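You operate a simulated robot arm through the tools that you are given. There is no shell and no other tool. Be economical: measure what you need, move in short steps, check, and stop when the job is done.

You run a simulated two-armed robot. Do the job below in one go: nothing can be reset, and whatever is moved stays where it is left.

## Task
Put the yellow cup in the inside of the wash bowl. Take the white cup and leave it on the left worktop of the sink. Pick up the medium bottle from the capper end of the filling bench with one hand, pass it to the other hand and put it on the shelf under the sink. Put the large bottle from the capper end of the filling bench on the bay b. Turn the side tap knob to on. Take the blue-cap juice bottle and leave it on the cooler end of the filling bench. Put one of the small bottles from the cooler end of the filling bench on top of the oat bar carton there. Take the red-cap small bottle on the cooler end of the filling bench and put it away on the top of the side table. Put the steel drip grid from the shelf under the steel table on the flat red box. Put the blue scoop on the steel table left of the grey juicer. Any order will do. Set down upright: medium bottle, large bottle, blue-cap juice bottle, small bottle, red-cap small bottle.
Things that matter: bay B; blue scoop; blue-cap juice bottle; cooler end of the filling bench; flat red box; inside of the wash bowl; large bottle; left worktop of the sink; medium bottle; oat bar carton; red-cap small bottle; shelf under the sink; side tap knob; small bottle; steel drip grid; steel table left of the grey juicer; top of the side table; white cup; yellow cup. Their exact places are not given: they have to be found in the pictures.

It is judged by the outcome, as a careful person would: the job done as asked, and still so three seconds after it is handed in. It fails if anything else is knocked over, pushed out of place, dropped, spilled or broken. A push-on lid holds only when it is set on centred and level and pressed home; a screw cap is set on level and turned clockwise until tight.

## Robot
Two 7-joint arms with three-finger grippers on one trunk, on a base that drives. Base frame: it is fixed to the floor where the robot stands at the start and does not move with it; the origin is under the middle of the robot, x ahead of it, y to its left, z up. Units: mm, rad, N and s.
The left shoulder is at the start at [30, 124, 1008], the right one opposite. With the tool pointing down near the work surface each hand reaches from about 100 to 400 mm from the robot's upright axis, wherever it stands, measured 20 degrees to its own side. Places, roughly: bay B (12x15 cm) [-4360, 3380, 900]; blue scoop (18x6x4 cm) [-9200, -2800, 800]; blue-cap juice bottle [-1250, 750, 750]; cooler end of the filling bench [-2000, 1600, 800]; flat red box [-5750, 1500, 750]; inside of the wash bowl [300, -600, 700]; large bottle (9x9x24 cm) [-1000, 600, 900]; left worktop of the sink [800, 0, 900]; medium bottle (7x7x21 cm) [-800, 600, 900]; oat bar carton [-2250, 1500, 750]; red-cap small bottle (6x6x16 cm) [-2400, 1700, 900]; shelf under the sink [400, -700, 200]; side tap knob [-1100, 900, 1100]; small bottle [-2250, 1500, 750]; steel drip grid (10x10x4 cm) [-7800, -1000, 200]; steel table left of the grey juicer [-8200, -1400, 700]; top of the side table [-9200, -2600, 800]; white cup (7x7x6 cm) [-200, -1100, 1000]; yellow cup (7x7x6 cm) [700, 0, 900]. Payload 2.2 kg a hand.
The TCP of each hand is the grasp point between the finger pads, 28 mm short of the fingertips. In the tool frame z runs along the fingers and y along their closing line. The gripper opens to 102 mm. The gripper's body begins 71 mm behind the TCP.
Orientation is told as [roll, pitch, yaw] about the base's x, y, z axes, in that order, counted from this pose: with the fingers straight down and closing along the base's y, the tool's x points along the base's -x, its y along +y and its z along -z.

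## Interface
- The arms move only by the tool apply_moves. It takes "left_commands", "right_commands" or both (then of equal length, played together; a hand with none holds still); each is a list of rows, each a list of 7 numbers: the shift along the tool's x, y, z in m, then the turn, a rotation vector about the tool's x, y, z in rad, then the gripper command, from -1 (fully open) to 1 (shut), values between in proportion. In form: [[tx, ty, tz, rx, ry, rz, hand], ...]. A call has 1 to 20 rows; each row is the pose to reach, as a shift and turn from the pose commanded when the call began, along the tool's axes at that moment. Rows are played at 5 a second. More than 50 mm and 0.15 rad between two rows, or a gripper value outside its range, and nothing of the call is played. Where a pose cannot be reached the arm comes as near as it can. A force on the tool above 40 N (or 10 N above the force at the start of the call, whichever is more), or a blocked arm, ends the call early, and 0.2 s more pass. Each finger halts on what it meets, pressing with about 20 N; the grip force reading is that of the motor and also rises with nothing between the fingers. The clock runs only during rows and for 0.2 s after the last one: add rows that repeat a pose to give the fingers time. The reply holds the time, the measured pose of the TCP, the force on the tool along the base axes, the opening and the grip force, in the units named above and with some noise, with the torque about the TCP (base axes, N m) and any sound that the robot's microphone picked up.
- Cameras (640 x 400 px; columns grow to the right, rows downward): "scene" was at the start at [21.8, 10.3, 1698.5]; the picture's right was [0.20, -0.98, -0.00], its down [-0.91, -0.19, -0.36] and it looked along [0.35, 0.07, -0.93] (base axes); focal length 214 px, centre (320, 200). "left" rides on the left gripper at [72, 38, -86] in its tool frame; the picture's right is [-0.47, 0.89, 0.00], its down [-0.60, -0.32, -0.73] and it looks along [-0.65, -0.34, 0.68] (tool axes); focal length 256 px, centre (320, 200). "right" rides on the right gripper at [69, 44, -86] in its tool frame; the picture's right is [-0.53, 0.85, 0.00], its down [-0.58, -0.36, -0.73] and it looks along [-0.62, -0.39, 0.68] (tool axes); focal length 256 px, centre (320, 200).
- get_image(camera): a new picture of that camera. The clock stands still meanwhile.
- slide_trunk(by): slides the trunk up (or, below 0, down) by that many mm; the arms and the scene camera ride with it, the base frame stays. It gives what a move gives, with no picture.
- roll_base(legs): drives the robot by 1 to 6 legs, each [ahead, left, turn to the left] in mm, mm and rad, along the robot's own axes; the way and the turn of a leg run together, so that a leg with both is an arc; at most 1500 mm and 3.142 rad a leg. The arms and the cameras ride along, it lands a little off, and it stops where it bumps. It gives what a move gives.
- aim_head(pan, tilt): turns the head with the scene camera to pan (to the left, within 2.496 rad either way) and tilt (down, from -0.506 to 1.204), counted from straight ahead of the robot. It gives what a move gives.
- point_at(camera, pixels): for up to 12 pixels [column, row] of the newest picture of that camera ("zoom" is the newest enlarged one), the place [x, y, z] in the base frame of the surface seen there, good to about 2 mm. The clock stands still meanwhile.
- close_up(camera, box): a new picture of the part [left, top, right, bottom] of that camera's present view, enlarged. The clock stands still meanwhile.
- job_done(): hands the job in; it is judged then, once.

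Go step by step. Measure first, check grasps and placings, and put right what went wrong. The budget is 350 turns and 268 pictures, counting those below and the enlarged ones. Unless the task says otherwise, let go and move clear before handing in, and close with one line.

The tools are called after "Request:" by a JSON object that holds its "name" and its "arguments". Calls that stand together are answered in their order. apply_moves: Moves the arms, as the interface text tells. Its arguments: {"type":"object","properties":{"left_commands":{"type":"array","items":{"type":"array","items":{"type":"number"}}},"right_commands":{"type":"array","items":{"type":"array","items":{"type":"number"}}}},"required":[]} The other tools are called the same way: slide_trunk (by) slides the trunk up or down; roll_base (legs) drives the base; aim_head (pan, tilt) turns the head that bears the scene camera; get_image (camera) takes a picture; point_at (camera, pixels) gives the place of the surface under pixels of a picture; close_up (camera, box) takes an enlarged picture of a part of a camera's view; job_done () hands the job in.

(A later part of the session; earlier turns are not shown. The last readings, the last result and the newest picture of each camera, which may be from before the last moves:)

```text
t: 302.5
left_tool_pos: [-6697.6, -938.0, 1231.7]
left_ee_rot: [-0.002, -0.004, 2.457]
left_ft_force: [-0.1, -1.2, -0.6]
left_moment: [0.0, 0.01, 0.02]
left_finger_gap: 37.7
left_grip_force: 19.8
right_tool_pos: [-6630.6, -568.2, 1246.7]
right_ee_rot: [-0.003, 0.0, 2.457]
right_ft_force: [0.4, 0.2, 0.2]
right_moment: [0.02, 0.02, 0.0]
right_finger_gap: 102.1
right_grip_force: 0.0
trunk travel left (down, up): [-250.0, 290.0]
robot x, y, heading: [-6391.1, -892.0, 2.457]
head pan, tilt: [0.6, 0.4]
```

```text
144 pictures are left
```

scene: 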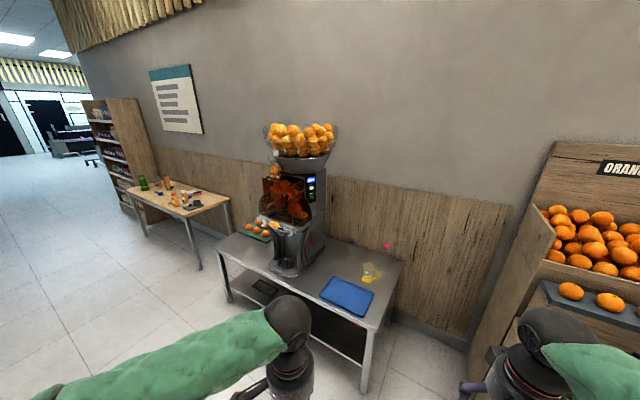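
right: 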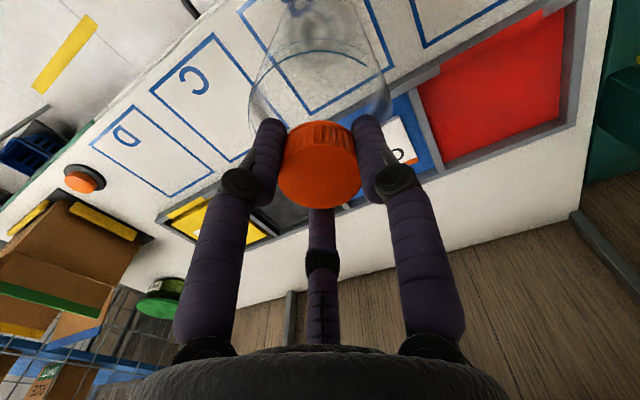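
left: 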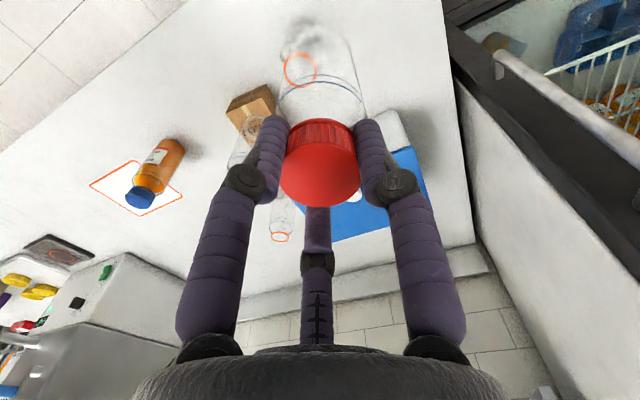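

The steel table with the grey juicer and, beyond it, the wooden side table are visible. I'll zoom on both.

Request:
{"name": "close_up", "arguments": {"camera": "scene", "box": [100, 160, 260, 270]}}

Request:
{"name": "close_up", "arguments": {"camera": "scene", "box": [200, 200, 420, 400]}}

Request:
{"name": "point_at", "arguments": {"camera": "scene", "pixels": [[240, 250], [255, 275], [220, 248], [270, 288], [228, 240], [345, 295], [160, 195], [185, 210], [150, 200], [196, 265], [370, 330], [230, 290]]}}

```text
3.64 times, centred on (180, 215) of scene
```

zoom: 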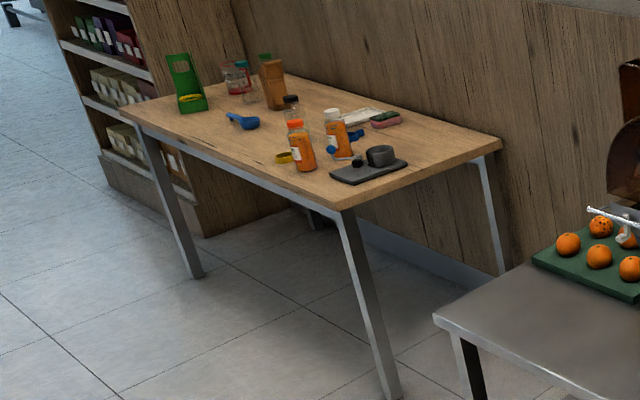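

```text
2.00 times, centred on (310, 300) of scene
```

zoom: 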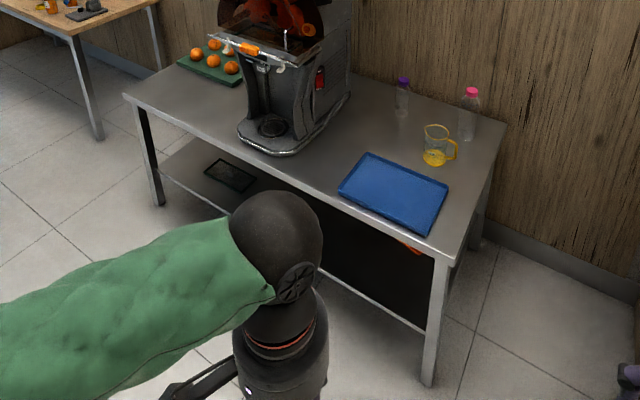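

```text
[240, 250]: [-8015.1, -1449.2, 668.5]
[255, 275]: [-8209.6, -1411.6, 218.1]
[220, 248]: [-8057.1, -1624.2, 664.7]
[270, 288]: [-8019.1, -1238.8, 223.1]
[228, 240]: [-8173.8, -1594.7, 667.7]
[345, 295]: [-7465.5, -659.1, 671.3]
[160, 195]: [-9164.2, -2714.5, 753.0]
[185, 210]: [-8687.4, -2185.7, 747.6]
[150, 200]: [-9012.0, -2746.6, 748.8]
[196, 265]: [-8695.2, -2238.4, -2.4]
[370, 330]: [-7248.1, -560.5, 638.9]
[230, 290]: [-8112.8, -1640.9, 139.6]
```

The scoop lies near (-9164,-2714) on the side table (top z 750). I'll correct the heading, drive left 2650 and look again.

Request:
{"name": "roll_base", "arguments": {"legs": [[0, 0, 0.05], [0, 1325, 0.0], [0, 1325, 0.0]]}}

Request:
{"name": "aim_head", "arguments": {"pan": 0.1, "tilt": 0.55}}

Request:
{"name": "get_image", "arguments": {"camera": "scene"}}

```text
t: 315.9
left_tool_pos: [-8240.3, -3141.5, 1231.6]
left_ee_rot: [-0.003, -0.003, 2.547]
left_ft_force: [0.2, 0.1, -0.3]
left_moment: [0.0, 0.01, 0.01]
left_finger_gap: 37.8
left_grip_force: 19.8
right_tool_pos: [-8204.2, -2770.5, 1246.7]
right_ee_rot: [0.0, 0.0, 2.548]
right_ft_force: [-0.7, -0.3, 0.4]
right_moment: [0.04, 0.0, 0.04]
right_finger_gap: 102.0
right_grip_force: 0.0
trunk travel left (down, up): [-250.0, 290.0]
robot x, y, heading: [-7941.5, -3072.6, 2.548]
head pan, tilt: [0.6, 0.4]
```

```text
t: 316.9
left_tool_pos: [-8239.5, -3141.2, 1231.6]
left_ee_rot: [-0.003, -0.003, 2.547]
left_ft_force: [-0.7, -0.3, 0.4]
left_moment: [-0.04, -0.02, -0.03]
left_finger_gap: 37.6
left_grip_force: 20.0
right_tool_pos: [-8204.1, -2768.5, 1245.8]
right_ee_rot: [-0.003, 0.0, 2.55]
right_ft_force: [0.4, -0.1, 0.2]
right_moment: [-0.02, 0.01, 0.0]
right_finger_gap: 101.9
right_grip_force: 0.0
trunk travel left (down, up): [-250.0, 290.0]
robot x, y, heading: [-7939.3, -3070.9, 2.549]
head pan, tilt: [0.099, 0.55]
```

```text
141 pictures are left
```

scene: 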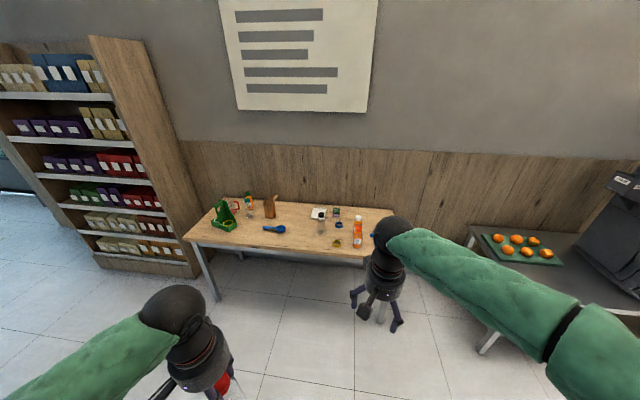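

The side table is in front: scoop at (275,229), bottles to the right. I'll measure and zoom.

Request:
{"name": "close_up", "arguments": {"camera": "scene", "box": [180, 180, 400, 290]}}

Request:
{"name": "point_at", "arguments": {"camera": "scene", "pixels": [[190, 240], [362, 255], [266, 229], [282, 229], [275, 215], [300, 215], [300, 235], [320, 235], [225, 215], [358, 230], [375, 230], [320, 212]]}}

```text
2.91 times, centred on (290, 235) of scene
```

zoom: 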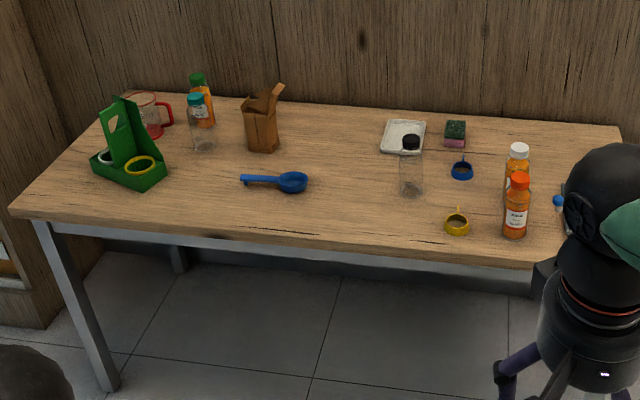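

```text
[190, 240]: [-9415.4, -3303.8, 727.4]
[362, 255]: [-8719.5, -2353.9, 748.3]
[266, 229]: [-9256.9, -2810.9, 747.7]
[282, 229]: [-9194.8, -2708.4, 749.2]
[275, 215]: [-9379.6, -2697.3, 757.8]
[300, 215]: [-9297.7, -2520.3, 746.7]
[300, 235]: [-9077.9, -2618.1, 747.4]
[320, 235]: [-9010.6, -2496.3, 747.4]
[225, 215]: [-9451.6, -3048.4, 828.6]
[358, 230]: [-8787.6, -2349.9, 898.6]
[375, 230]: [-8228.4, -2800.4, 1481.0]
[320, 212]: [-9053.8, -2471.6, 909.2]
```

The free spot between scoop and clear bottle is about (-9037,-2633). I'll square up, move left 150 and ahead 740.

Request:
{"name": "roll_base", "arguments": {"legs": [[0, 0, -0.042], [0, 150, 0], [740, 0, 0]]}}

Request:
{"name": "apply_moves", "arguments": {"left_commands": [[-0.045, -0.015, 0.02, 0, 0, 0, 1], [-0.09, -0.03, 0.04, 0, 0, 0, 1], [-0.13, -0.045, 0.06, 0, 0, 0, 1], [-0.17, -0.06, 0.08, 0, 0, 0, 1], [-0.19, -0.075, 0.08, 0, 0, 0, 1], [-0.19, -0.075, 0.08, 0, 0, 0, 1]]}}

Request:
{"name": "get_image", "arguments": {"camera": "left"}}

Request:
{"name": "aim_head", "arguments": {"pan": 0.1, "tilt": 0.95}}

Request:
{"name": "get_image", "arguments": {"camera": "scene"}}

```text
t: 322.2
left_tool_pos: [-8932.1, -2801.9, 1230.6]
left_ee_rot: [0.0, -0.003, 2.504]
left_ft_force: [0.0, 0.1, -0.3]
left_moment: [0.0, -0.03, -0.01]
left_finger_gap: 37.4
left_grip_force: 19.8
right_tool_pos: [-8880.5, -2430.8, 1246.2]
right_ee_rot: [-0.001, 0.001, 2.505]
right_ft_force: [0.6, -0.7, -0.1]
right_moment: [-0.03, -0.03, 0.0]
right_finger_gap: 101.8
right_grip_force: 0.2
trunk travel left (down, up): [-250.0, 290.0]
robot x, y, heading: [-8624.7, -2746.6, 2.504]
head pan, tilt: [0.099, 0.55]
```

```text
refused: row 1 steps farther than a row can; nothing moved
```

```text
139 pictures are left
```

left: 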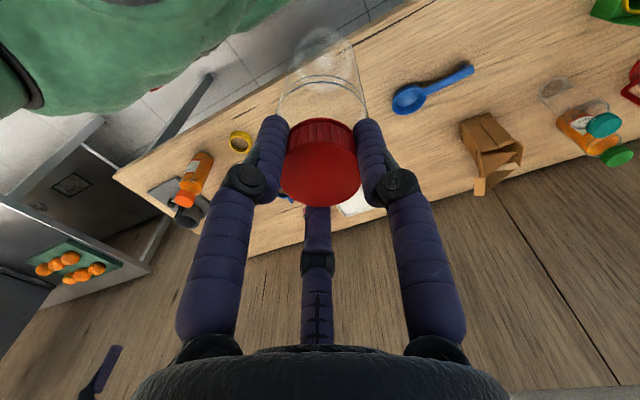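

```text
t: 323.1
left_tool_pos: [-8931.4, -2803.0, 1231.2]
left_ee_rot: [-0.003, -0.004, 2.504]
left_ft_force: [-0.5, 0.7, 0.2]
left_moment: [-0.06, 0.01, 0.01]
left_finger_gap: 37.4
left_grip_force: 20.1
right_tool_pos: [-8880.2, -2432.1, 1246.8]
right_ee_rot: [-0.002, 0.0, 2.504]
right_ft_force: [0.7, -0.4, -0.5]
right_moment: [0.03, -0.02, -0.01]
right_finger_gap: 102.3
right_grip_force: 0.1
trunk travel left (down, up): [-250.0, 290.0]
robot x, y, heading: [-8627.8, -2744.1, 2.507]
head pan, tilt: [0.099, 0.949]
```

```text
138 pictures are left
```

scene: 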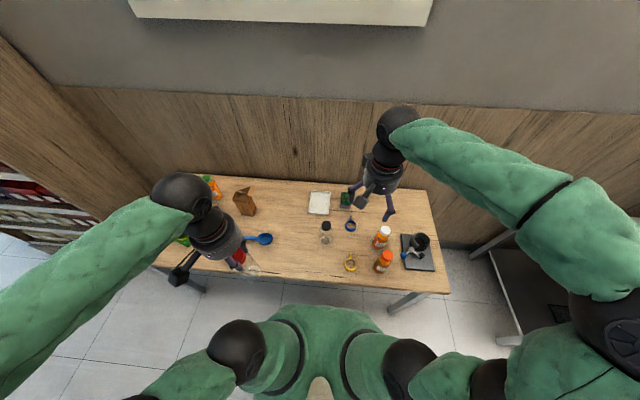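

The spot around scene (292,248) is free. I'll move ahead 186, right 74, then descend.

Request:
{"name": "apply_moves", "arguments": {"left_commands": [[-0.037, -0.015, 0.0, 0, 0, 0, 1], [-0.074, -0.03, 0.0, 0, 0, 0, 1], [-0.111, -0.045, 0.0, 0, 0, 0, 1], [-0.149, -0.06, 0.0, 0, 0, 0, 1], [-0.186, -0.074, 0.0, 0, 0, 0, 1], [-0.186, -0.074, 0.045, 0, 0, 0, 1], [-0.186, -0.074, 0.09, 0, 0, 0, 1], [-0.186, -0.074, 0.135, 0, 0, 0, 1], [-0.186, -0.074, 0.18, 0, 0, 0, 1], [-0.186, -0.074, 0.22, 0, 0, 0, 1], [-0.186, -0.074, 0.26, 0, 0, 0, 1]]}}

Request:
{"name": "get_image", "arguments": {"camera": "left"}}

```text
t: 325.5
left_tool_pos: [-9037.2, -2629.7, 971.6]
left_ee_rot: [-0.001, -0.004, 2.504]
left_ft_force: [0.5, 0.5, -0.6]
left_moment: [-0.03, -0.05, -0.02]
left_finger_gap: 37.7
left_grip_force: 20.5
right_tool_pos: [-8881.2, -2430.9, 1245.4]
right_ee_rot: [-0.003, 0.002, 2.505]
right_ft_force: [0.6, -0.2, -0.5]
right_moment: [-0.01, -0.05, -0.01]
right_finger_gap: 102.0
right_grip_force: 0.1
trunk travel left (down, up): [-250.0, 290.0]
robot x, y, heading: [-8626.2, -2741.5, 2.504]
head pan, tilt: [0.099, 0.949]
```

```text
137 pictures are left
```

left: 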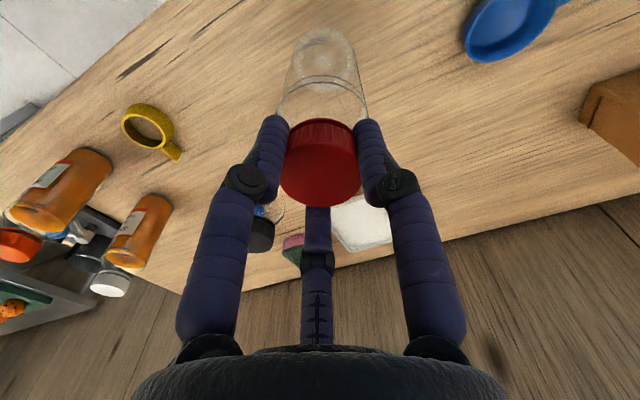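

Clear below. Lowering to z ≈ 915 to contact.

Request:
{"name": "apply_moves", "arguments": {"left_commands": [[0, 0, 0.025, 0, 0, 0, 1], [0, 0, 0.045, 0, 0, 0, 1], [0, 0, 0.053, 0, 0, 0, 1], [0, 0, 0.057, 0, 0, 0, 1], [0, 0, 0.06, 0, 0, 0, 1]]}}

```text
t: 326.7
left_tool_pos: [-9037.6, -2629.9, 915.4]
left_ee_rot: [-0.002, -0.007, 2.504]
left_ft_force: [-0.1, -0.3, 15.5]
left_moment: [-0.2, -0.16, -0.04]
left_finger_gap: 37.3
left_grip_force: 20.6
right_tool_pos: [-8879.0, -2431.1, 1247.9]
right_ee_rot: [0.002, 0.0, 2.504]
right_ft_force: [0.5, 0.5, 0.5]
right_moment: [0.02, 0.04, 0.0]
right_finger_gap: 102.1
right_grip_force: 0.0
trunk travel left (down, up): [-250.0, 290.0]
robot x, y, heading: [-8624.0, -2751.2, 2.506]
head pan, tilt: [0.099, 0.949]
```

Contact (15 N). Easing, releasing and lifting.

Request:
{"name": "apply_moves", "arguments": {"left_commands": [[0, 0, -0.003, 0, 0, 0, 1], [0, 0, -0.003, 0, 0, 0, 0.2], [0, 0, -0.003, 0, 0, 0, -0.2], [0, 0, -0.003, 0, 0, 0, -0.3], [0, 0, -0.04, 0, 0, 0, -0.3], [0, 0, -0.085, 0, 0, 0, -0.3], [0, 0, -0.13, 0, 0, 0, -0.3], [0, 0, -0.175, 0, 0, 0, -0.3], [0, 0, -0.22, 0, 0, 0, -0.3]]}}

Request:
{"name": "get_image", "arguments": {"camera": "left"}}

Request:
{"name": "close_up", "arguments": {"camera": "scene", "box": [160, 170, 460, 300]}}

```text
t: 328.7
left_tool_pos: [-9036.7, -2631.5, 1132.8]
left_ee_rot: [-0.002, -0.003, 2.502]
left_ft_force: [0.0, -0.7, -0.1]
left_moment: [0.0, 0.01, -0.03]
left_finger_gap: 66.2
left_grip_force: 0.0
right_tool_pos: [-8879.1, -2431.2, 1246.5]
right_ee_rot: [-0.001, 0.001, 2.505]
right_ft_force: [-0.4, -0.7, -0.1]
right_moment: [0.01, 0.0, 0.02]
right_finger_gap: 102.2
right_grip_force: 0.1
trunk travel left (down, up): [-250.0, 290.0]
robot x, y, heading: [-8628.9, -2748.4, 2.503]
head pan, tilt: [0.099, 0.949]
```

```text
136 pictures are left
```

left: 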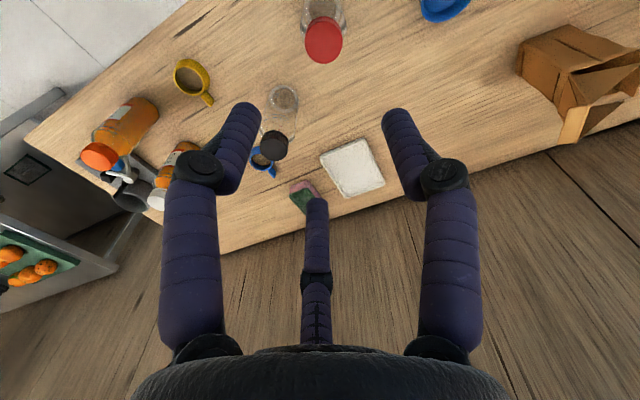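

```text
2.13 times, centred on (310, 235) of scene
```

zoom: 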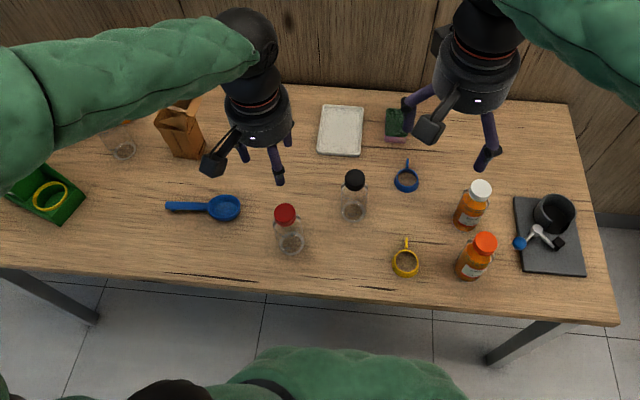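

The red-cap bottle stands on the side table. Now the scoop: I'll drive left 150 and bring the left hand over it to look.

Request:
{"name": "roll_base", "arguments": {"legs": [[0, 150, 0]]}}

Request:
{"name": "apply_moves", "arguments": {"left_commands": [[-0.02, 0.02, 0.0, 0, 0, 0, -1], [-0.04, 0.04, 0.0, 0, 0, 0, -1], [-0.06, 0.06, 0.0, 0, 0, 0, -1], [-0.074, 0.06, 0.03, 0, 0, 0, -1], [-0.074, 0.06, 0.06, 0, 0, 0, -1], [-0.074, 0.06, 0.1, 0, 0, 0, -1], [-0.074, 0.06, 0.13, 0, 0, 0, -1], [-0.074, 0.06, 0.13, 0, 0, 0, -1]]}}

Request:
{"name": "get_image", "arguments": {"camera": "left"}}

```text
t: 330.1
left_tool_pos: [-9127.8, -2755.8, 1132.5]
left_ee_rot: [-0.002, -0.003, 2.505]
left_ft_force: [-0.5, -0.4, -0.5]
left_moment: [0.03, -0.02, -0.01]
left_finger_gap: 66.2
left_grip_force: 0.1
right_tool_pos: [-8971.5, -2555.1, 1245.9]
right_ee_rot: [-0.001, 0.0, 2.508]
right_ft_force: [-0.6, 0.1, -0.3]
right_moment: [0.04, -0.04, 0.01]
right_finger_gap: 101.9
right_grip_force: 0.0
trunk travel left (down, up): [-250.0, 290.0]
robot x, y, heading: [-8719.0, -2866.7, 2.505]
head pan, tilt: [0.099, 0.949]
```

```text
t: 331.9
left_tool_pos: [-9220.8, -2757.7, 1002.4]
left_ee_rot: [-0.001, -0.004, 2.502]
left_ft_force: [0.7, -0.1, -0.6]
left_moment: [-0.01, -0.03, -0.05]
left_finger_gap: 101.9
left_grip_force: 0.0
right_tool_pos: [-8971.1, -2552.3, 1246.6]
right_ee_rot: [-0.001, -0.001, 2.507]
right_ft_force: [0.0, 0.0, -0.2]
right_moment: [-0.01, 0.0, -0.01]
right_finger_gap: 101.9
right_grip_force: 0.0
trunk travel left (down, up): [-250.0, 290.0]
robot x, y, heading: [-8717.3, -2867.7, 2.504]
head pan, tilt: [0.099, 0.949]
```

```text
134 pictures are left
```

left: 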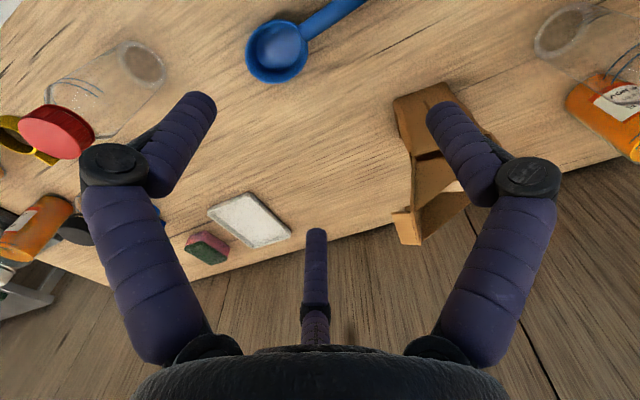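

Measuring the bowl and handle of the scoop.

Request:
{"name": "point_at", "arguments": {"camera": "left", "pixels": [[277, 48], [248, 50], [305, 50], [277, 24], [277, 80], [305, 30], [330, 16], [350, 5], [320, 26]]}}

Request:
{"name": "close_up", "arguments": {"camera": "left", "box": [220, 0, 400, 112]}}

```text
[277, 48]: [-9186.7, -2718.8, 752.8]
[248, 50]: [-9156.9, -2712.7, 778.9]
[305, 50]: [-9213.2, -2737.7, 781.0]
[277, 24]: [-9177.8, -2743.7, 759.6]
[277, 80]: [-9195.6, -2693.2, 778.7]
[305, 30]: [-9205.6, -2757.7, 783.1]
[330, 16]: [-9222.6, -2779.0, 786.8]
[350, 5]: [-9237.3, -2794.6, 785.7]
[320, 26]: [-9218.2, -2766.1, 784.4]
```

```text
3.56 times, centred on (310, 56) of left
```

zoom: 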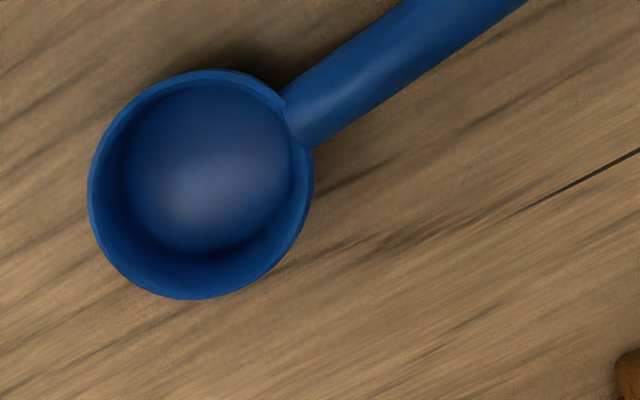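

Bowl centre (-9186,-2724), radius ~30, rim z 780, handle pointing 91° left. I'll turn the hand 60° so a finger gap faces the handle, and descend to z 830.

Request:
{"name": "apply_moves", "arguments": {"left_commands": [[0.002, -0.015, 0.0, 0, 0, 0.13, -0.6], [0.004, -0.03, 0.0, 0, 0, 0.26, -0.6], [0.008, -0.048, 0.0, 0, 0, 0.39, -0.6], [0.008, -0.048, 0.02, 0, 0, 0.52, -0.6], [0.008, -0.048, 0.05, 0, 0, 0.65, -0.6], [0.008, -0.048, 0.08, 0, 0, 0.78, -0.6], [0.008, -0.048, 0.11, 0, 0, 0.91, -0.6], [0.008, -0.048, 0.14, 0, 0, 1.047, -0.6], [0.008, -0.048, 0.16, 0, 0, 1.047, -0.6], [0.008, -0.048, 0.16, 0, 0, 1.047, -0.6]]}}

Request:
{"name": "get_image", "arguments": {"camera": "left"}}

```text
t: 334.1
left_tool_pos: [-9186.6, -2723.6, 842.0]
left_ee_rot: [0.002, -0.004, 1.457]
left_ft_force: [-0.4, 0.1, 0.4]
left_moment: [-0.03, -0.02, 0.02]
left_finger_gap: 81.5
left_grip_force: 0.0
right_tool_pos: [-8970.5, -2553.4, 1246.8]
right_ee_rot: [0.002, 0.002, 2.508]
right_ft_force: [-0.6, 0.0, -1.2]
right_moment: [-0.01, -0.02, 0.0]
right_finger_gap: 102.0
right_grip_force: 0.1
trunk travel left (down, up): [-250.0, 290.0]
robot x, y, heading: [-8718.1, -2870.4, 2.502]
head pan, tilt: [0.099, 0.949]
```

```text
132 pictures are left
```

left: 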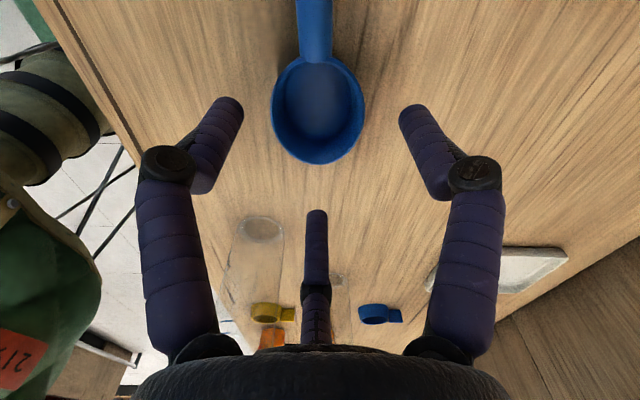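

Nicely centred with the handle in the gap. Lowering to z 781 and closing.

Request:
{"name": "apply_moves", "arguments": {"left_commands": [[0, 0, 0.03, 0, 0, 0, -0.6], [0, 0, 0.05, 0, 0, 0, -0.6], [0, 0, 0.06, 0, 0, 0, -0.6], [0, 0, 0.06, 0, 0, 0, -0.2], [0, 0, 0.06, 0, 0, 0, 0.5], [0, 0, 0.06, 0, 0, 0, 1], [0, 0, 0.06, 0, 0, 0, 1]]}}

Request:
{"name": "apply_moves", "arguments": {"left_commands": [[0, 0, -0.03, 0, 0, 0, 1], [0, 0, -0.07, 0, 0, 0, 1], [0, 0, -0.115, 0, 0, 0, 1], [0, 0, -0.16, 0, 0, 0, 1], [0, 0, -0.205, 0, 0, 0, 1], [0, 0, -0.25, 0, 0, 0, 1], [0, 0, -0.25, 0, 0, 0, 1]]}}

Request:
{"name": "get_image", "arguments": {"camera": "left"}}

Request:
{"name": "get_image", "arguments": {"camera": "scene"}}

```text
t: 335.7
left_tool_pos: [-9187.5, -2722.9, 782.1]
left_ee_rot: [0.002, -0.003, 1.46]
left_ft_force: [-0.4, 0.6, 0.6]
left_moment: [0.01, -0.02, 0.0]
left_finger_gap: 59.7
left_grip_force: 20.1
right_tool_pos: [-8970.3, -2553.8, 1245.5]
right_ee_rot: [-0.003, 0.0, 2.508]
right_ft_force: [0.3, 0.0, -0.5]
right_moment: [0.0, 0.02, 0.03]
right_finger_gap: 101.9
right_grip_force: 0.0
trunk travel left (down, up): [-250.0, 290.0]
robot x, y, heading: [-8715.9, -2864.2, 2.503]
head pan, tilt: [0.099, 0.949]
```

```text
t: 337.3
left_tool_pos: [-9186.9, -2723.9, 1033.8]
left_ee_rot: [0.0, -0.002, 1.457]
left_ft_force: [0.0, 0.7, -1.6]
left_moment: [0.04, -0.03, 0.02]
left_finger_gap: 59.5
left_grip_force: 19.5
right_tool_pos: [-8971.6, -2553.7, 1246.9]
right_ee_rot: [-0.001, 0.0, 2.51]
right_ft_force: [-0.6, -0.4, 0.4]
right_moment: [0.01, 0.02, -0.06]
right_finger_gap: 102.1
right_grip_force: 0.2
trunk travel left (down, up): [-250.0, 290.0]
robot x, y, heading: [-8717.3, -2867.6, 2.503]
head pan, tilt: [0.099, 0.949]
```

```text
131 pictures are left
```

left: 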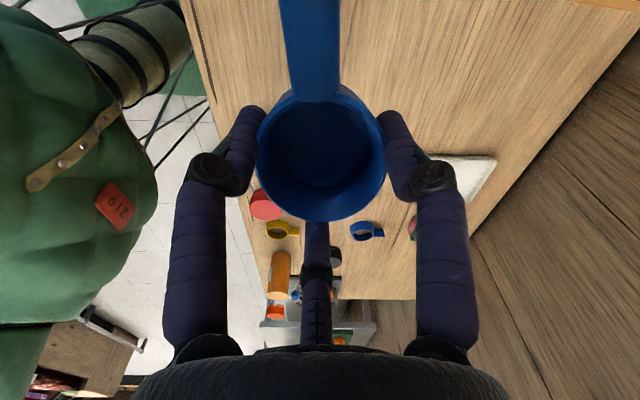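

```text
130 pictures are left
```

scene: 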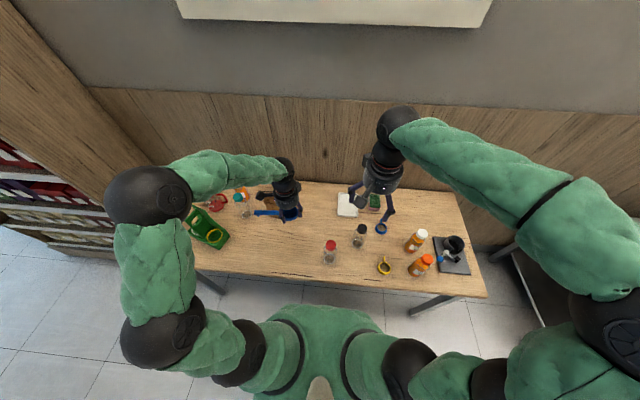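

The scoop is held level. I'll raise it, back off, and drive right to the steel table.

Request:
{"name": "apply_moves", "arguments": {"left_commands": [[0, 0, -0.045, 0, 0, 0, 1], [0, 0, -0.09, 0, 0, 0, 1], [0, 0, -0.13, 0, 0, 0, 1]]}}

Request:
{"name": "roll_base", "arguments": {"legs": [[-500, 0, 0], [0, -850, 0], [0, -800, 0]]}}

Request:
{"name": "aim_head", "arguments": {"pan": 0.0, "tilt": 0.7}}

Request:
{"name": "get_image", "arguments": {"camera": "scene"}}

```text
t: 338.1
left_tool_pos: [-9186.9, -2723.6, 1162.6]
left_ee_rot: [0.002, -0.002, 1.457]
left_ft_force: [0.9, 0.0, -0.1]
left_moment: [0.02, 0.01, -0.01]
left_finger_gap: 59.8
left_grip_force: 20.4
right_tool_pos: [-8969.6, -2554.0, 1247.6]
right_ee_rot: [0.001, 0.0, 2.509]
right_ft_force: [0.1, -0.8, 0.5]
right_moment: [0.01, -0.01, 0.01]
right_finger_gap: 101.7
right_grip_force: 0.1
trunk travel left (down, up): [-250.0, 290.0]
robot x, y, heading: [-8718.9, -2867.9, 2.504]
head pan, tilt: [0.099, 0.949]
```

```text
t: 348.9
left_tool_pos: [-7850.5, -1701.9, 1161.5]
left_ee_rot: [0.002, -0.004, 1.49]
left_ft_force: [-0.1, -0.5, -0.1]
left_moment: [-0.02, 0.01, 0.01]
left_finger_gap: 59.5
left_grip_force: 19.7
right_tool_pos: [-7640.7, -1524.1, 1246.8]
right_ee_rot: [-0.001, 0.0, 2.541]
right_ft_force: [-0.3, -0.2, 0.9]
right_moment: [-0.01, 0.01, 0.01]
right_finger_gap: 102.0
right_grip_force: 0.0
trunk travel left (down, up): [-250.0, 290.0]
robot x, y, heading: [-7377.7, -1831.9, 2.541]
head pan, tilt: [0.099, 0.949]
```

```text
t: 349.7
left_tool_pos: [-7852.4, -1702.3, 1162.0]
left_ee_rot: [0.001, -0.004, 1.492]
left_ft_force: [0.5, 0.0, -0.6]
left_moment: [0.0, -0.01, 0.02]
left_finger_gap: 59.6
left_grip_force: 20.0
right_tool_pos: [-7640.2, -1526.0, 1247.4]
right_ee_rot: [0.0, 0.001, 2.541]
right_ft_force: [0.7, -0.1, -0.1]
right_moment: [0.0, 0.02, 0.01]
right_finger_gap: 102.0
right_grip_force: 0.1
trunk travel left (down, up): [-250.0, 290.0]
robot x, y, heading: [-7380.8, -1830.8, 2.542]
head pan, tilt: [0.0, 0.7]
```

```text
129 pictures are left
```

scene: 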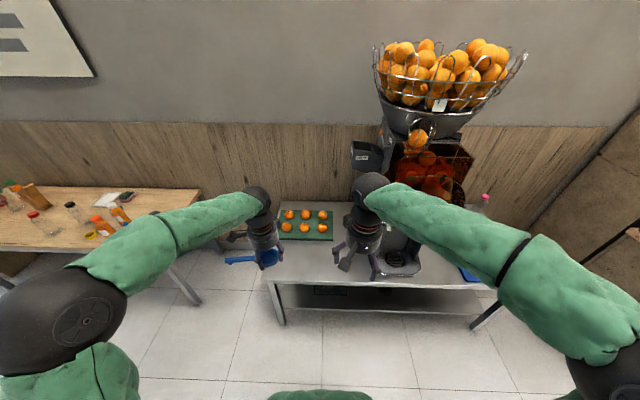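

Request:
{"name": "close_up", "arguments": {"camera": "scene", "box": [210, 180, 440, 320]}}

Request:
{"name": "point_at", "arguments": {"camera": "scene", "pixels": [[268, 281], [310, 281], [278, 210], [282, 240], [332, 240], [310, 262], [345, 265], [380, 268], [330, 290], [345, 292], [320, 262]]}}

```text
2.78 times, centred on (325, 250) of scene
```

zoom: 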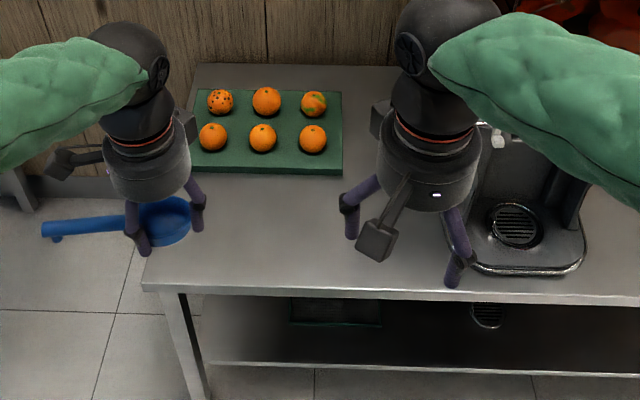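

```text
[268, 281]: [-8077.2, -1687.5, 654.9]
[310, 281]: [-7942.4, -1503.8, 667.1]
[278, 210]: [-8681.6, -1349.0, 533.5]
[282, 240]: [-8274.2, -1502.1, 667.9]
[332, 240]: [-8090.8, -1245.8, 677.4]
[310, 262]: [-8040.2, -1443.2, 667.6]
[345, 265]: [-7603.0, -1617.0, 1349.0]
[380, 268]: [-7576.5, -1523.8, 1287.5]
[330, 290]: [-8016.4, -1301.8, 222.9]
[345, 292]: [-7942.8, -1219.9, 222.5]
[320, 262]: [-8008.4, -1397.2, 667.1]
```

The free steel area left of the juicer runs l -5600 to -6145, s -5507 to -5770. I'll drive so that the scoop's bowl is over (-8010,-1371).

Request:
{"name": "roll_base", "arguments": {"legs": [[0, 0, -0.036], [0, -157, 0], [317, 0, 0]]}}

Request:
{"name": "get_image", "arguments": {"camera": "left"}}

Request:
{"name": "get_image", "arguments": {"camera": "scene"}}

```text
t: 353.3
left_tool_pos: [-7996.3, -1373.9, 1161.0]
left_ee_rot: [0.003, -0.005, 1.454]
left_ft_force: [0.6, 0.3, -0.4]
left_moment: [0.0, -0.02, 0.0]
left_finger_gap: 59.6
left_grip_force: 19.8
right_tool_pos: [-7775.0, -1208.0, 1246.2]
right_ee_rot: [-0.003, 0.017, 2.499]
right_ft_force: [12.2, -12.5, 2.5]
right_moment: [0.4, 0.41, -0.45]
right_finger_gap: 98.5
right_grip_force: 0.0
trunk travel left (down, up): [-250.0, 290.0]
robot x, y, heading: [-7529.2, -1519.4, 2.497]
head pan, tilt: [0.0, 0.7]
stopped in leg 3: the force on the tool passed its limit at 64 N (the readings are from after the stop); the commanded pose is now the measured one
```

```text
127 pictures are left
```

left: 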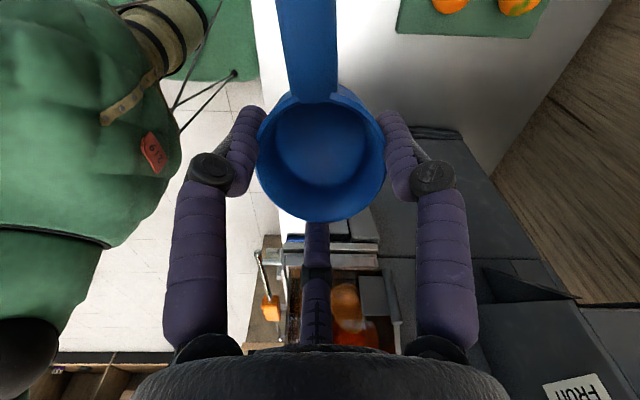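

```text
126 pictures are left
```

scene: 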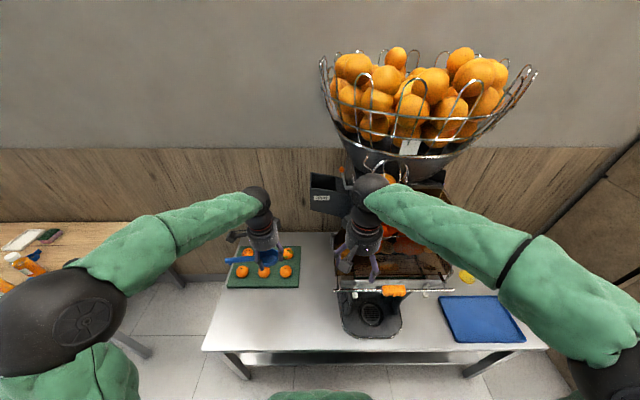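

The right hand bumped the juicer. I'll back off at once, then retract the right hand.

Request:
{"name": "roll_base", "arguments": {"legs": [[-100, 0, 0]]}}

Request:
{"name": "close_up", "arguments": {"camera": "scene", "box": [290, 40, 490, 350]}}

Request:
{"name": "get_image", "arguments": {"camera": "right"}}

```text
t: 354.4
left_tool_pos: [-7918.3, -1430.5, 1163.2]
left_ee_rot: [0.003, -0.005, 1.456]
left_ft_force: [0.4, -0.3, -0.3]
left_moment: [0.0, -0.01, 0.06]
left_finger_gap: 59.5
left_grip_force: 19.6
right_tool_pos: [-7696.9, -1264.7, 1247.5]
right_ee_rot: [-0.005, 0.016, 2.5]
right_ft_force: [0.6, 0.2, -0.6]
right_moment: [0.04, 0.04, -0.03]
right_finger_gap: 101.9
right_grip_force: 0.0
trunk travel left (down, up): [-250.0, 290.0]
robot x, y, heading: [-7449.3, -1574.9, 2.5]
head pan, tilt: [0.0, 0.7]
```

```text
1.29 times, centred on (390, 195) of scene
```

zoom: 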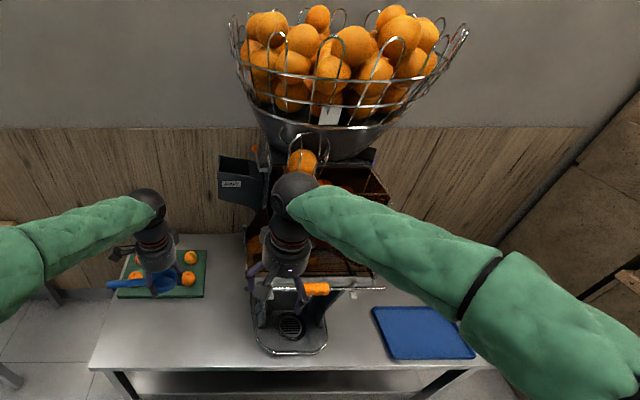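

```text
124 pictures are left
```

right: 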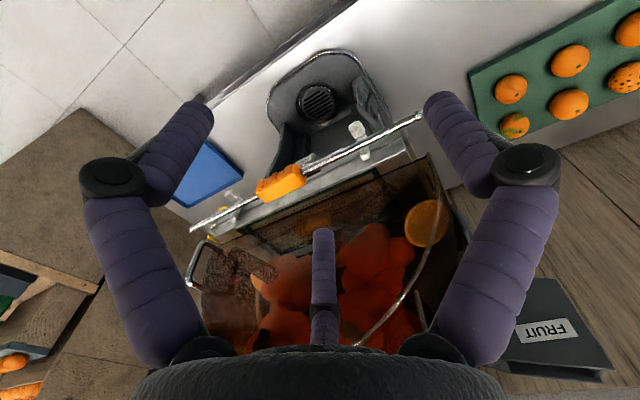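

The juicer looks undisturbed. I'll retract the right hand 200 mm, then go ahead 105 again.

Request:
{"name": "apply_moves", "arguments": {"right_commands": [[0.045, 0, 0, 0, 0, 0, -1], [0.09, 0, 0, 0, 0, 0, -1], [0.135, 0, 0, 0, 0, 0, -1], [0.18, 0, 0, 0, 0, 0, -1], [0.21, 0, 0, 0, 0, 0, -1], [0.21, 0, 0, 0, 0, 0, -1]]}}

Request:
{"name": "roll_base", "arguments": {"legs": [[107, 8, 0]]}}

Request:
{"name": "get_image", "arguments": {"camera": "scene"}}

```text
t: 355.8
left_tool_pos: [-7919.0, -1431.1, 1160.8]
left_ee_rot: [0.001, -0.004, 1.456]
left_ft_force: [0.1, -0.3, -0.9]
left_moment: [0.04, 0.0, -0.01]
left_finger_gap: 59.7
left_grip_force: 20.3
right_tool_pos: [-7531.4, -1389.5, 1251.6]
right_ee_rot: [-0.004, 0.014, 2.502]
right_ft_force: [-0.1, -0.7, 0.1]
right_moment: [-0.01, -0.02, -0.01]
right_finger_gap: 102.0
right_grip_force: 0.1
trunk travel left (down, up): [-250.0, 290.0]
robot x, y, heading: [-7450.4, -1575.5, 2.507]
head pan, tilt: [0.0, 0.7]
```

```text
t: 357.0
left_tool_pos: [-8006.6, -1373.6, 1160.2]
left_ee_rot: [0.003, -0.002, 1.455]
left_ft_force: [0.2, 0.6, -0.5]
left_moment: [-0.02, -0.05, 0.03]
left_finger_gap: 59.7
left_grip_force: 19.6
right_tool_pos: [-7619.8, -1332.7, 1251.3]
right_ee_rot: [-0.004, 0.013, 2.499]
right_ft_force: [-0.6, 0.4, 0.2]
right_moment: [-0.02, -0.06, 0.02]
right_finger_gap: 102.0
right_grip_force: 0.1
trunk travel left (down, up): [-250.0, 290.0]
robot x, y, heading: [-7536.3, -1520.0, 2.498]
head pan, tilt: [0.0, 0.7]
```

```text
123 pictures are left
```

scene: 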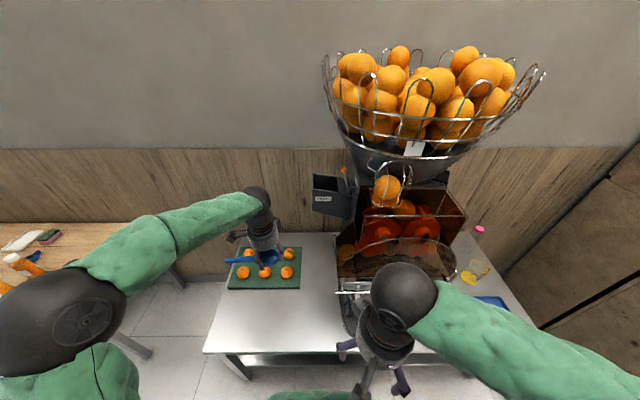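

Clear of the juicer. I'll lower the trunk 150 and then the hand towards the table (z ≈ 702).

Request:
{"name": "slide_trunk", "arguments": {"by": -150}}

Request:
{"name": "apply_moves", "arguments": {"left_commands": [[0, 0, 0.045, 0, 0, 0, 1], [0, 0, 0.09, 0, 0, 0, 1], [0, 0, 0.135, 0, 0, 0, 1], [0, 0, 0.18, 0, 0, 0, 1], [0, 0, 0.22, 0, 0, 0, 1], [0, 0, 0.25, 0, 0, 0, 1], [0, 0, 0.25, 0, 0, 0, 1]]}}

Request:
{"name": "get_image", "arguments": {"camera": "left"}}

Request:
{"name": "get_image", "arguments": {"camera": "scene"}}

```text
t: 358.7
left_tool_pos: [-8006.4, -1374.7, 1012.0]
left_ee_rot: [0.001, -0.003, 1.454]
left_ft_force: [0.3, -0.4, -0.1]
left_moment: [0.02, -0.01, 0.04]
left_finger_gap: 59.7
left_grip_force: 20.0
right_tool_pos: [-7618.2, -1333.8, 1102.5]
right_ee_rot: [-0.004, 0.016, 2.499]
right_ft_force: [0.0, 0.2, -0.5]
right_moment: [-0.01, -0.02, 0.04]
right_finger_gap: 102.0
right_grip_force: 0.2
trunk travel left (down, up): [-100.0, 440.0]
robot x, y, heading: [-7537.8, -1519.2, 2.499]
head pan, tilt: [0.0, 0.7]
```

```text
t: 360.3
left_tool_pos: [-8004.5, -1373.6, 761.8]
left_ee_rot: [0.001, -0.004, 1.454]
left_ft_force: [0.3, 0.1, -0.5]
left_moment: [-0.01, 0.02, 0.0]
left_finger_gap: 59.6
left_grip_force: 20.2
right_tool_pos: [-7619.2, -1334.1, 1101.7]
right_ee_rot: [-0.004, 0.015, 2.5]
right_ft_force: [-0.2, 0.2, 0.2]
right_moment: [-0.04, 0.01, 0.0]
right_finger_gap: 101.8
right_grip_force: 0.2
trunk travel left (down, up): [-100.0, 440.0]
robot x, y, heading: [-7538.3, -1520.0, 2.501]
head pan, tilt: [0.0, 0.7]
```

```text
122 pictures are left
```

left: 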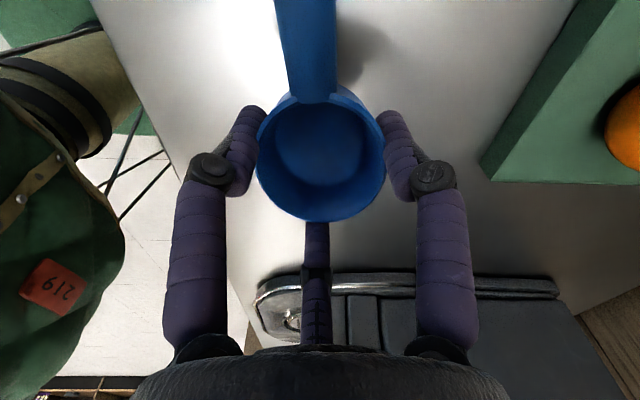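

```text
121 pictures are left
```

scene: 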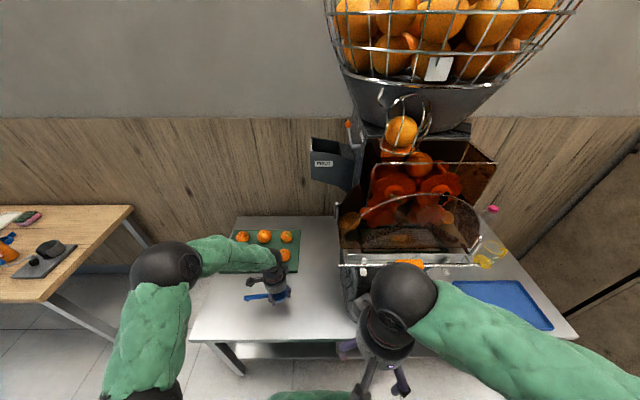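

Clear of the tray and juicer. Lowering the last 60 mm to contact.

Request:
{"name": "apply_moves", "arguments": {"left_commands": [[0, 0, 0.03, 0, 0, 0, 1], [0, 0, 0.05, 0, 0, 0, 1], [0, 0, 0.057, 0, 0, 0, 1], [0, 0, 0.06, 0, 0, 0, 1], [0, 0, 0.062, 0, 0, 0, 1]]}}

```text
t: 361.5
left_tool_pos: [-8006.7, -1373.5, 700.7]
left_ee_rot: [0.005, -0.005, 1.453]
left_ft_force: [2.1, 0.6, 13.4]
left_moment: [-0.01, 0.08, -0.02]
left_finger_gap: 59.7
left_grip_force: 19.3
right_tool_pos: [-7617.8, -1334.2, 1101.1]
right_ee_rot: [-0.002, 0.017, 2.498]
right_ft_force: [0.0, -0.6, -0.7]
right_moment: [0.0, 0.02, -0.02]
right_finger_gap: 102.2
right_grip_force: 0.1
trunk travel left (down, up): [-100.0, 440.0]
robot x, y, heading: [-7539.2, -1524.7, 2.502]
head pan, tilt: [0.0, 0.7]
```

Contact (13 N). Easing, opening and lifting off.

Request:
{"name": "apply_moves", "arguments": {"left_commands": [[0, 0, -0.003, 0, 0, 0, 1], [0, 0, -0.003, 0, 0, 0, 0.2], [0, 0, -0.003, 0, 0, 0, -0.4], [0, 0, -0.003, 0, 0, 0, -0.6], [0, 0, -0.04, 0, 0, 0, -0.6], [0, 0, -0.085, 0, 0, 0, -0.6], [0, 0, -0.13, 0, 0, 0, -0.6], [0, 0, -0.175, 0, 0, 0, -0.6], [0, 0, -0.22, 0, 0, 0, -0.6], [0, 0, -0.26, 0, 0, 0, -0.6], [0, 0, -0.3, 0, 0, 0, -1]]}}

Request:
{"name": "get_image", "arguments": {"camera": "left"}}

```text
t: 363.9
left_tool_pos: [-8004.7, -1374.7, 1000.2]
left_ee_rot: [0.0, -0.004, 1.455]
left_ft_force: [0.1, -0.7, 0.3]
left_moment: [0.0, 0.02, -0.01]
left_finger_gap: 102.1
left_grip_force: 0.0
right_tool_pos: [-7618.1, -1333.0, 1101.5]
right_ee_rot: [-0.003, 0.017, 2.5]
right_ft_force: [0.1, 0.0, 0.1]
right_moment: [0.02, 0.04, 0.0]
right_finger_gap: 102.2
right_grip_force: 0.0
trunk travel left (down, up): [-100.0, 440.0]
robot x, y, heading: [-7538.9, -1522.8, 2.502]
head pan, tilt: [0.0, 0.7]
```

```text
120 pictures are left
```

left: 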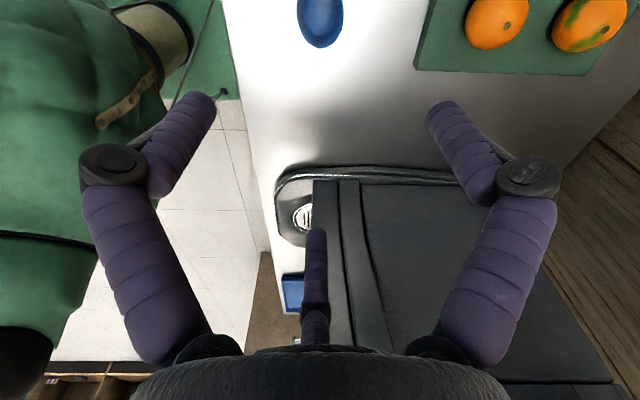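

The scoop lies on the steel table left of the juicer. Now I'll back off 450, straighten the left hand and look under the table for the drip grid.

Request:
{"name": "roll_base", "arguments": {"legs": [[-450, 0, 0]]}}

Request:
{"name": "apply_moves", "arguments": {"left_commands": [[0, 0, 0, 0, 0, -0.13, -1], [0, 0, 0, 0, 0, -0.26, -1], [0, 0, -0.02, 0, 0, -0.39, -1], [0, 0, -0.04, 0, 0, -0.52, -1], [0, 0, -0.06, 0, 0, -0.65, -1], [0, 0, -0.08, 0, 0, -0.78, -1], [0, 0, -0.1, 0, 0, -0.91, -1], [0, 0, -0.1, 0, 0, -1.047, -1]]}}

Request:
{"name": "aim_head", "arguments": {"pan": -0.1, "tilt": 0.65}}

Request:
{"name": "get_image", "arguments": {"camera": "scene"}}

```text
t: 366.7
left_tool_pos: [-7643.5, -1644.9, 999.8]
left_ee_rot: [0.003, -0.003, 1.455]
left_ft_force: [0.1, -0.5, 0.1]
left_moment: [0.05, 0.03, -0.02]
left_finger_gap: 101.9
left_grip_force: 0.0
right_tool_pos: [-7255.6, -1604.4, 1101.5]
right_ee_rot: [-0.003, 0.017, 2.499]
right_ft_force: [0.7, -0.2, -0.5]
right_moment: [-0.02, -0.01, 0.01]
right_finger_gap: 102.0
right_grip_force: 0.1
trunk travel left (down, up): [-100.0, 440.0]
robot x, y, heading: [-7174.5, -1789.4, 2.504]
head pan, tilt: [0.0, 0.7]
```

```text
t: 368.5
left_tool_pos: [-7642.0, -1646.6, 1100.1]
left_ee_rot: [-0.002, -0.003, 2.502]
left_ft_force: [0.1, -0.4, -0.3]
left_moment: [-0.04, 0.04, -0.02]
left_finger_gap: 102.0
left_grip_force: 0.1
right_tool_pos: [-7255.0, -1604.2, 1101.5]
right_ee_rot: [-0.004, 0.015, 2.499]
right_ft_force: [-0.2, 0.2, 0.3]
right_moment: [0.0, -0.01, -0.01]
right_finger_gap: 102.0
right_grip_force: 0.1
trunk travel left (down, up): [-100.0, 440.0]
robot x, y, heading: [-7174.4, -1790.1, 2.501]
head pan, tilt: [0.0, 0.7]
```

```text
t: 369.1
left_tool_pos: [-7641.7, -1645.8, 1100.1]
left_ee_rot: [-0.002, -0.003, 2.502]
left_ft_force: [0.2, -0.2, 0.1]
left_moment: [-0.01, 0.01, -0.01]
left_finger_gap: 102.2
left_grip_force: 0.0
right_tool_pos: [-7255.1, -1604.9, 1099.7]
right_ee_rot: [-0.005, 0.016, 2.499]
right_ft_force: [0.3, -0.9, 0.9]
right_moment: [-0.01, -0.01, 0.01]
right_finger_gap: 101.9
right_grip_force: 0.0
trunk travel left (down, up): [-100.0, 440.0]
robot x, y, heading: [-7172.2, -1793.4, 2.505]
head pan, tilt: [-0.099, 0.649]
```

```text
119 pictures are left
```

scene: 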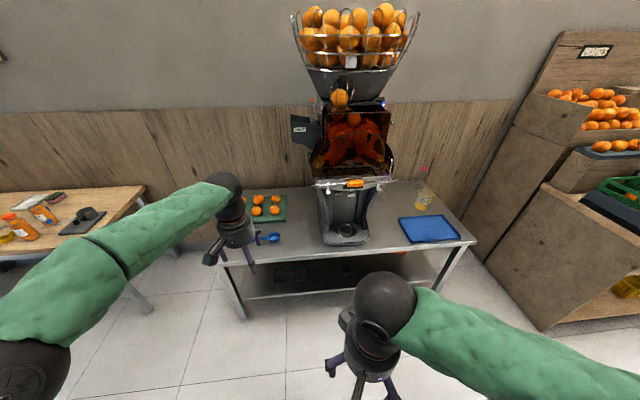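

I'll lower the trunk fully to see under the table and move the right hand aside.

Request:
{"name": "slide_trunk", "arguments": {"by": -100}}

Request:
{"name": "apply_moves", "arguments": {"right_commands": [[0.0, -0.045, -0.02, 0, 0, 0, -1], [0.0, -0.09, -0.04, 0, 0, 0, -1], [0.0, -0.135, -0.06, 0, 0, 0, -1], [0.0, -0.18, -0.08, 0, 0, 0, -1], [0.0, -0.22, -0.1, 0, 0, 0, -1]]}}

Request:
{"name": "get_image", "arguments": {"camera": "scene"}}

Request:
{"name": "close_up", "arguments": {"camera": "scene", "box": [220, 230, 460, 340]}}

```text
t: 370.5
left_tool_pos: [-7642.5, -1645.5, 1000.4]
left_ee_rot: [-0.001, -0.003, 2.5]
left_ft_force: [0.2, -0.2, 0.1]
left_moment: [0.0, -0.01, 0.01]
left_finger_gap: 102.0
left_grip_force: 0.1
right_tool_pos: [-7256.6, -1604.4, 1001.6]
right_ee_rot: [-0.003, 0.016, 2.499]
right_ft_force: [-0.8, 0.7, 1.0]
right_moment: [0.02, 0.01, -0.01]
right_finger_gap: 102.1
right_grip_force: 0.0
trunk travel left (down, up): [0.0, 540.0]
robot x, y, heading: [-7174.6, -1791.2, 2.504]
head pan, tilt: [-0.099, 0.649]
```

```text
t: 371.7
left_tool_pos: [-7643.7, -1645.4, 1000.1]
left_ee_rot: [-0.002, -0.004, 2.502]
left_ft_force: [-0.3, -0.7, 0.4]
left_moment: [0.0, -0.03, -0.01]
left_finger_gap: 101.9
left_grip_force: 0.1
right_tool_pos: [-7124.6, -1426.3, 1101.9]
right_ee_rot: [-0.005, 0.016, 2.499]
right_ft_force: [-0.3, -0.8, 0.3]
right_moment: [-0.02, -0.01, 0.0]
right_finger_gap: 101.9
right_grip_force: 0.2
trunk travel left (down, up): [0.0, 540.0]
robot x, y, heading: [-7175.2, -1790.3, 2.501]
head pan, tilt: [-0.099, 0.649]
```

```text
118 pictures are left
```

scene: 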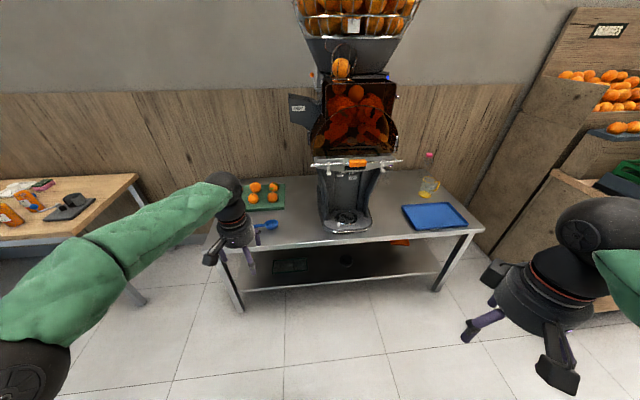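

```text
2.67 times, centred on (340, 285) of scene
```

zoom: 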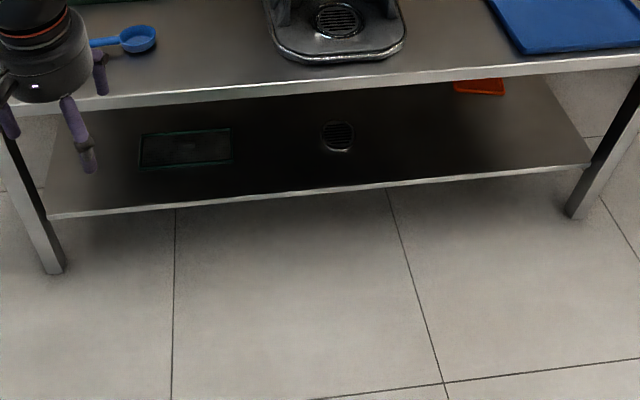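

A small round steel grating is on the shelf at zoom (337,136). Measuring it and the shelf edges.

Request:
{"name": "point_at", "arguments": {"camera": "zoom", "pixels": [[337, 136], [322, 136], [353, 136], [337, 123], [337, 151], [187, 148], [337, 190], [60, 210], [590, 165], [337, 92], [480, 86], [337, 110]]}}

Request:
{"name": "close_up", "arguments": {"camera": "scene", "box": [310, 235, 380, 285]}}

```text
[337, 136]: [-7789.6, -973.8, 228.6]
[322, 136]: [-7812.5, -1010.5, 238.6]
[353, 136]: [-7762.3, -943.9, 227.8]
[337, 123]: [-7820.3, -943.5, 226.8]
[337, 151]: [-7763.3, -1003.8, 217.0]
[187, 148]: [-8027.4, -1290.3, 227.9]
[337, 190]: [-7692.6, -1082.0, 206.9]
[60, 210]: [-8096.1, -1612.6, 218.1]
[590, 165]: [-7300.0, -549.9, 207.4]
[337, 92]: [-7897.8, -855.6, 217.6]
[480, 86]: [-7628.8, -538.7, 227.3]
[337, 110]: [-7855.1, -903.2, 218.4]
```

```text
8.00 times, centred on (345, 260) of scene
```

zoom: 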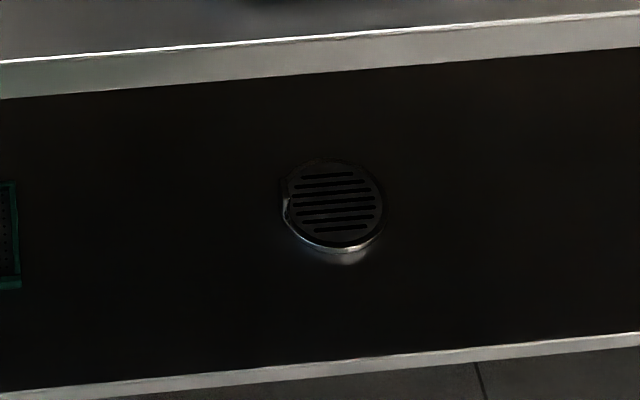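

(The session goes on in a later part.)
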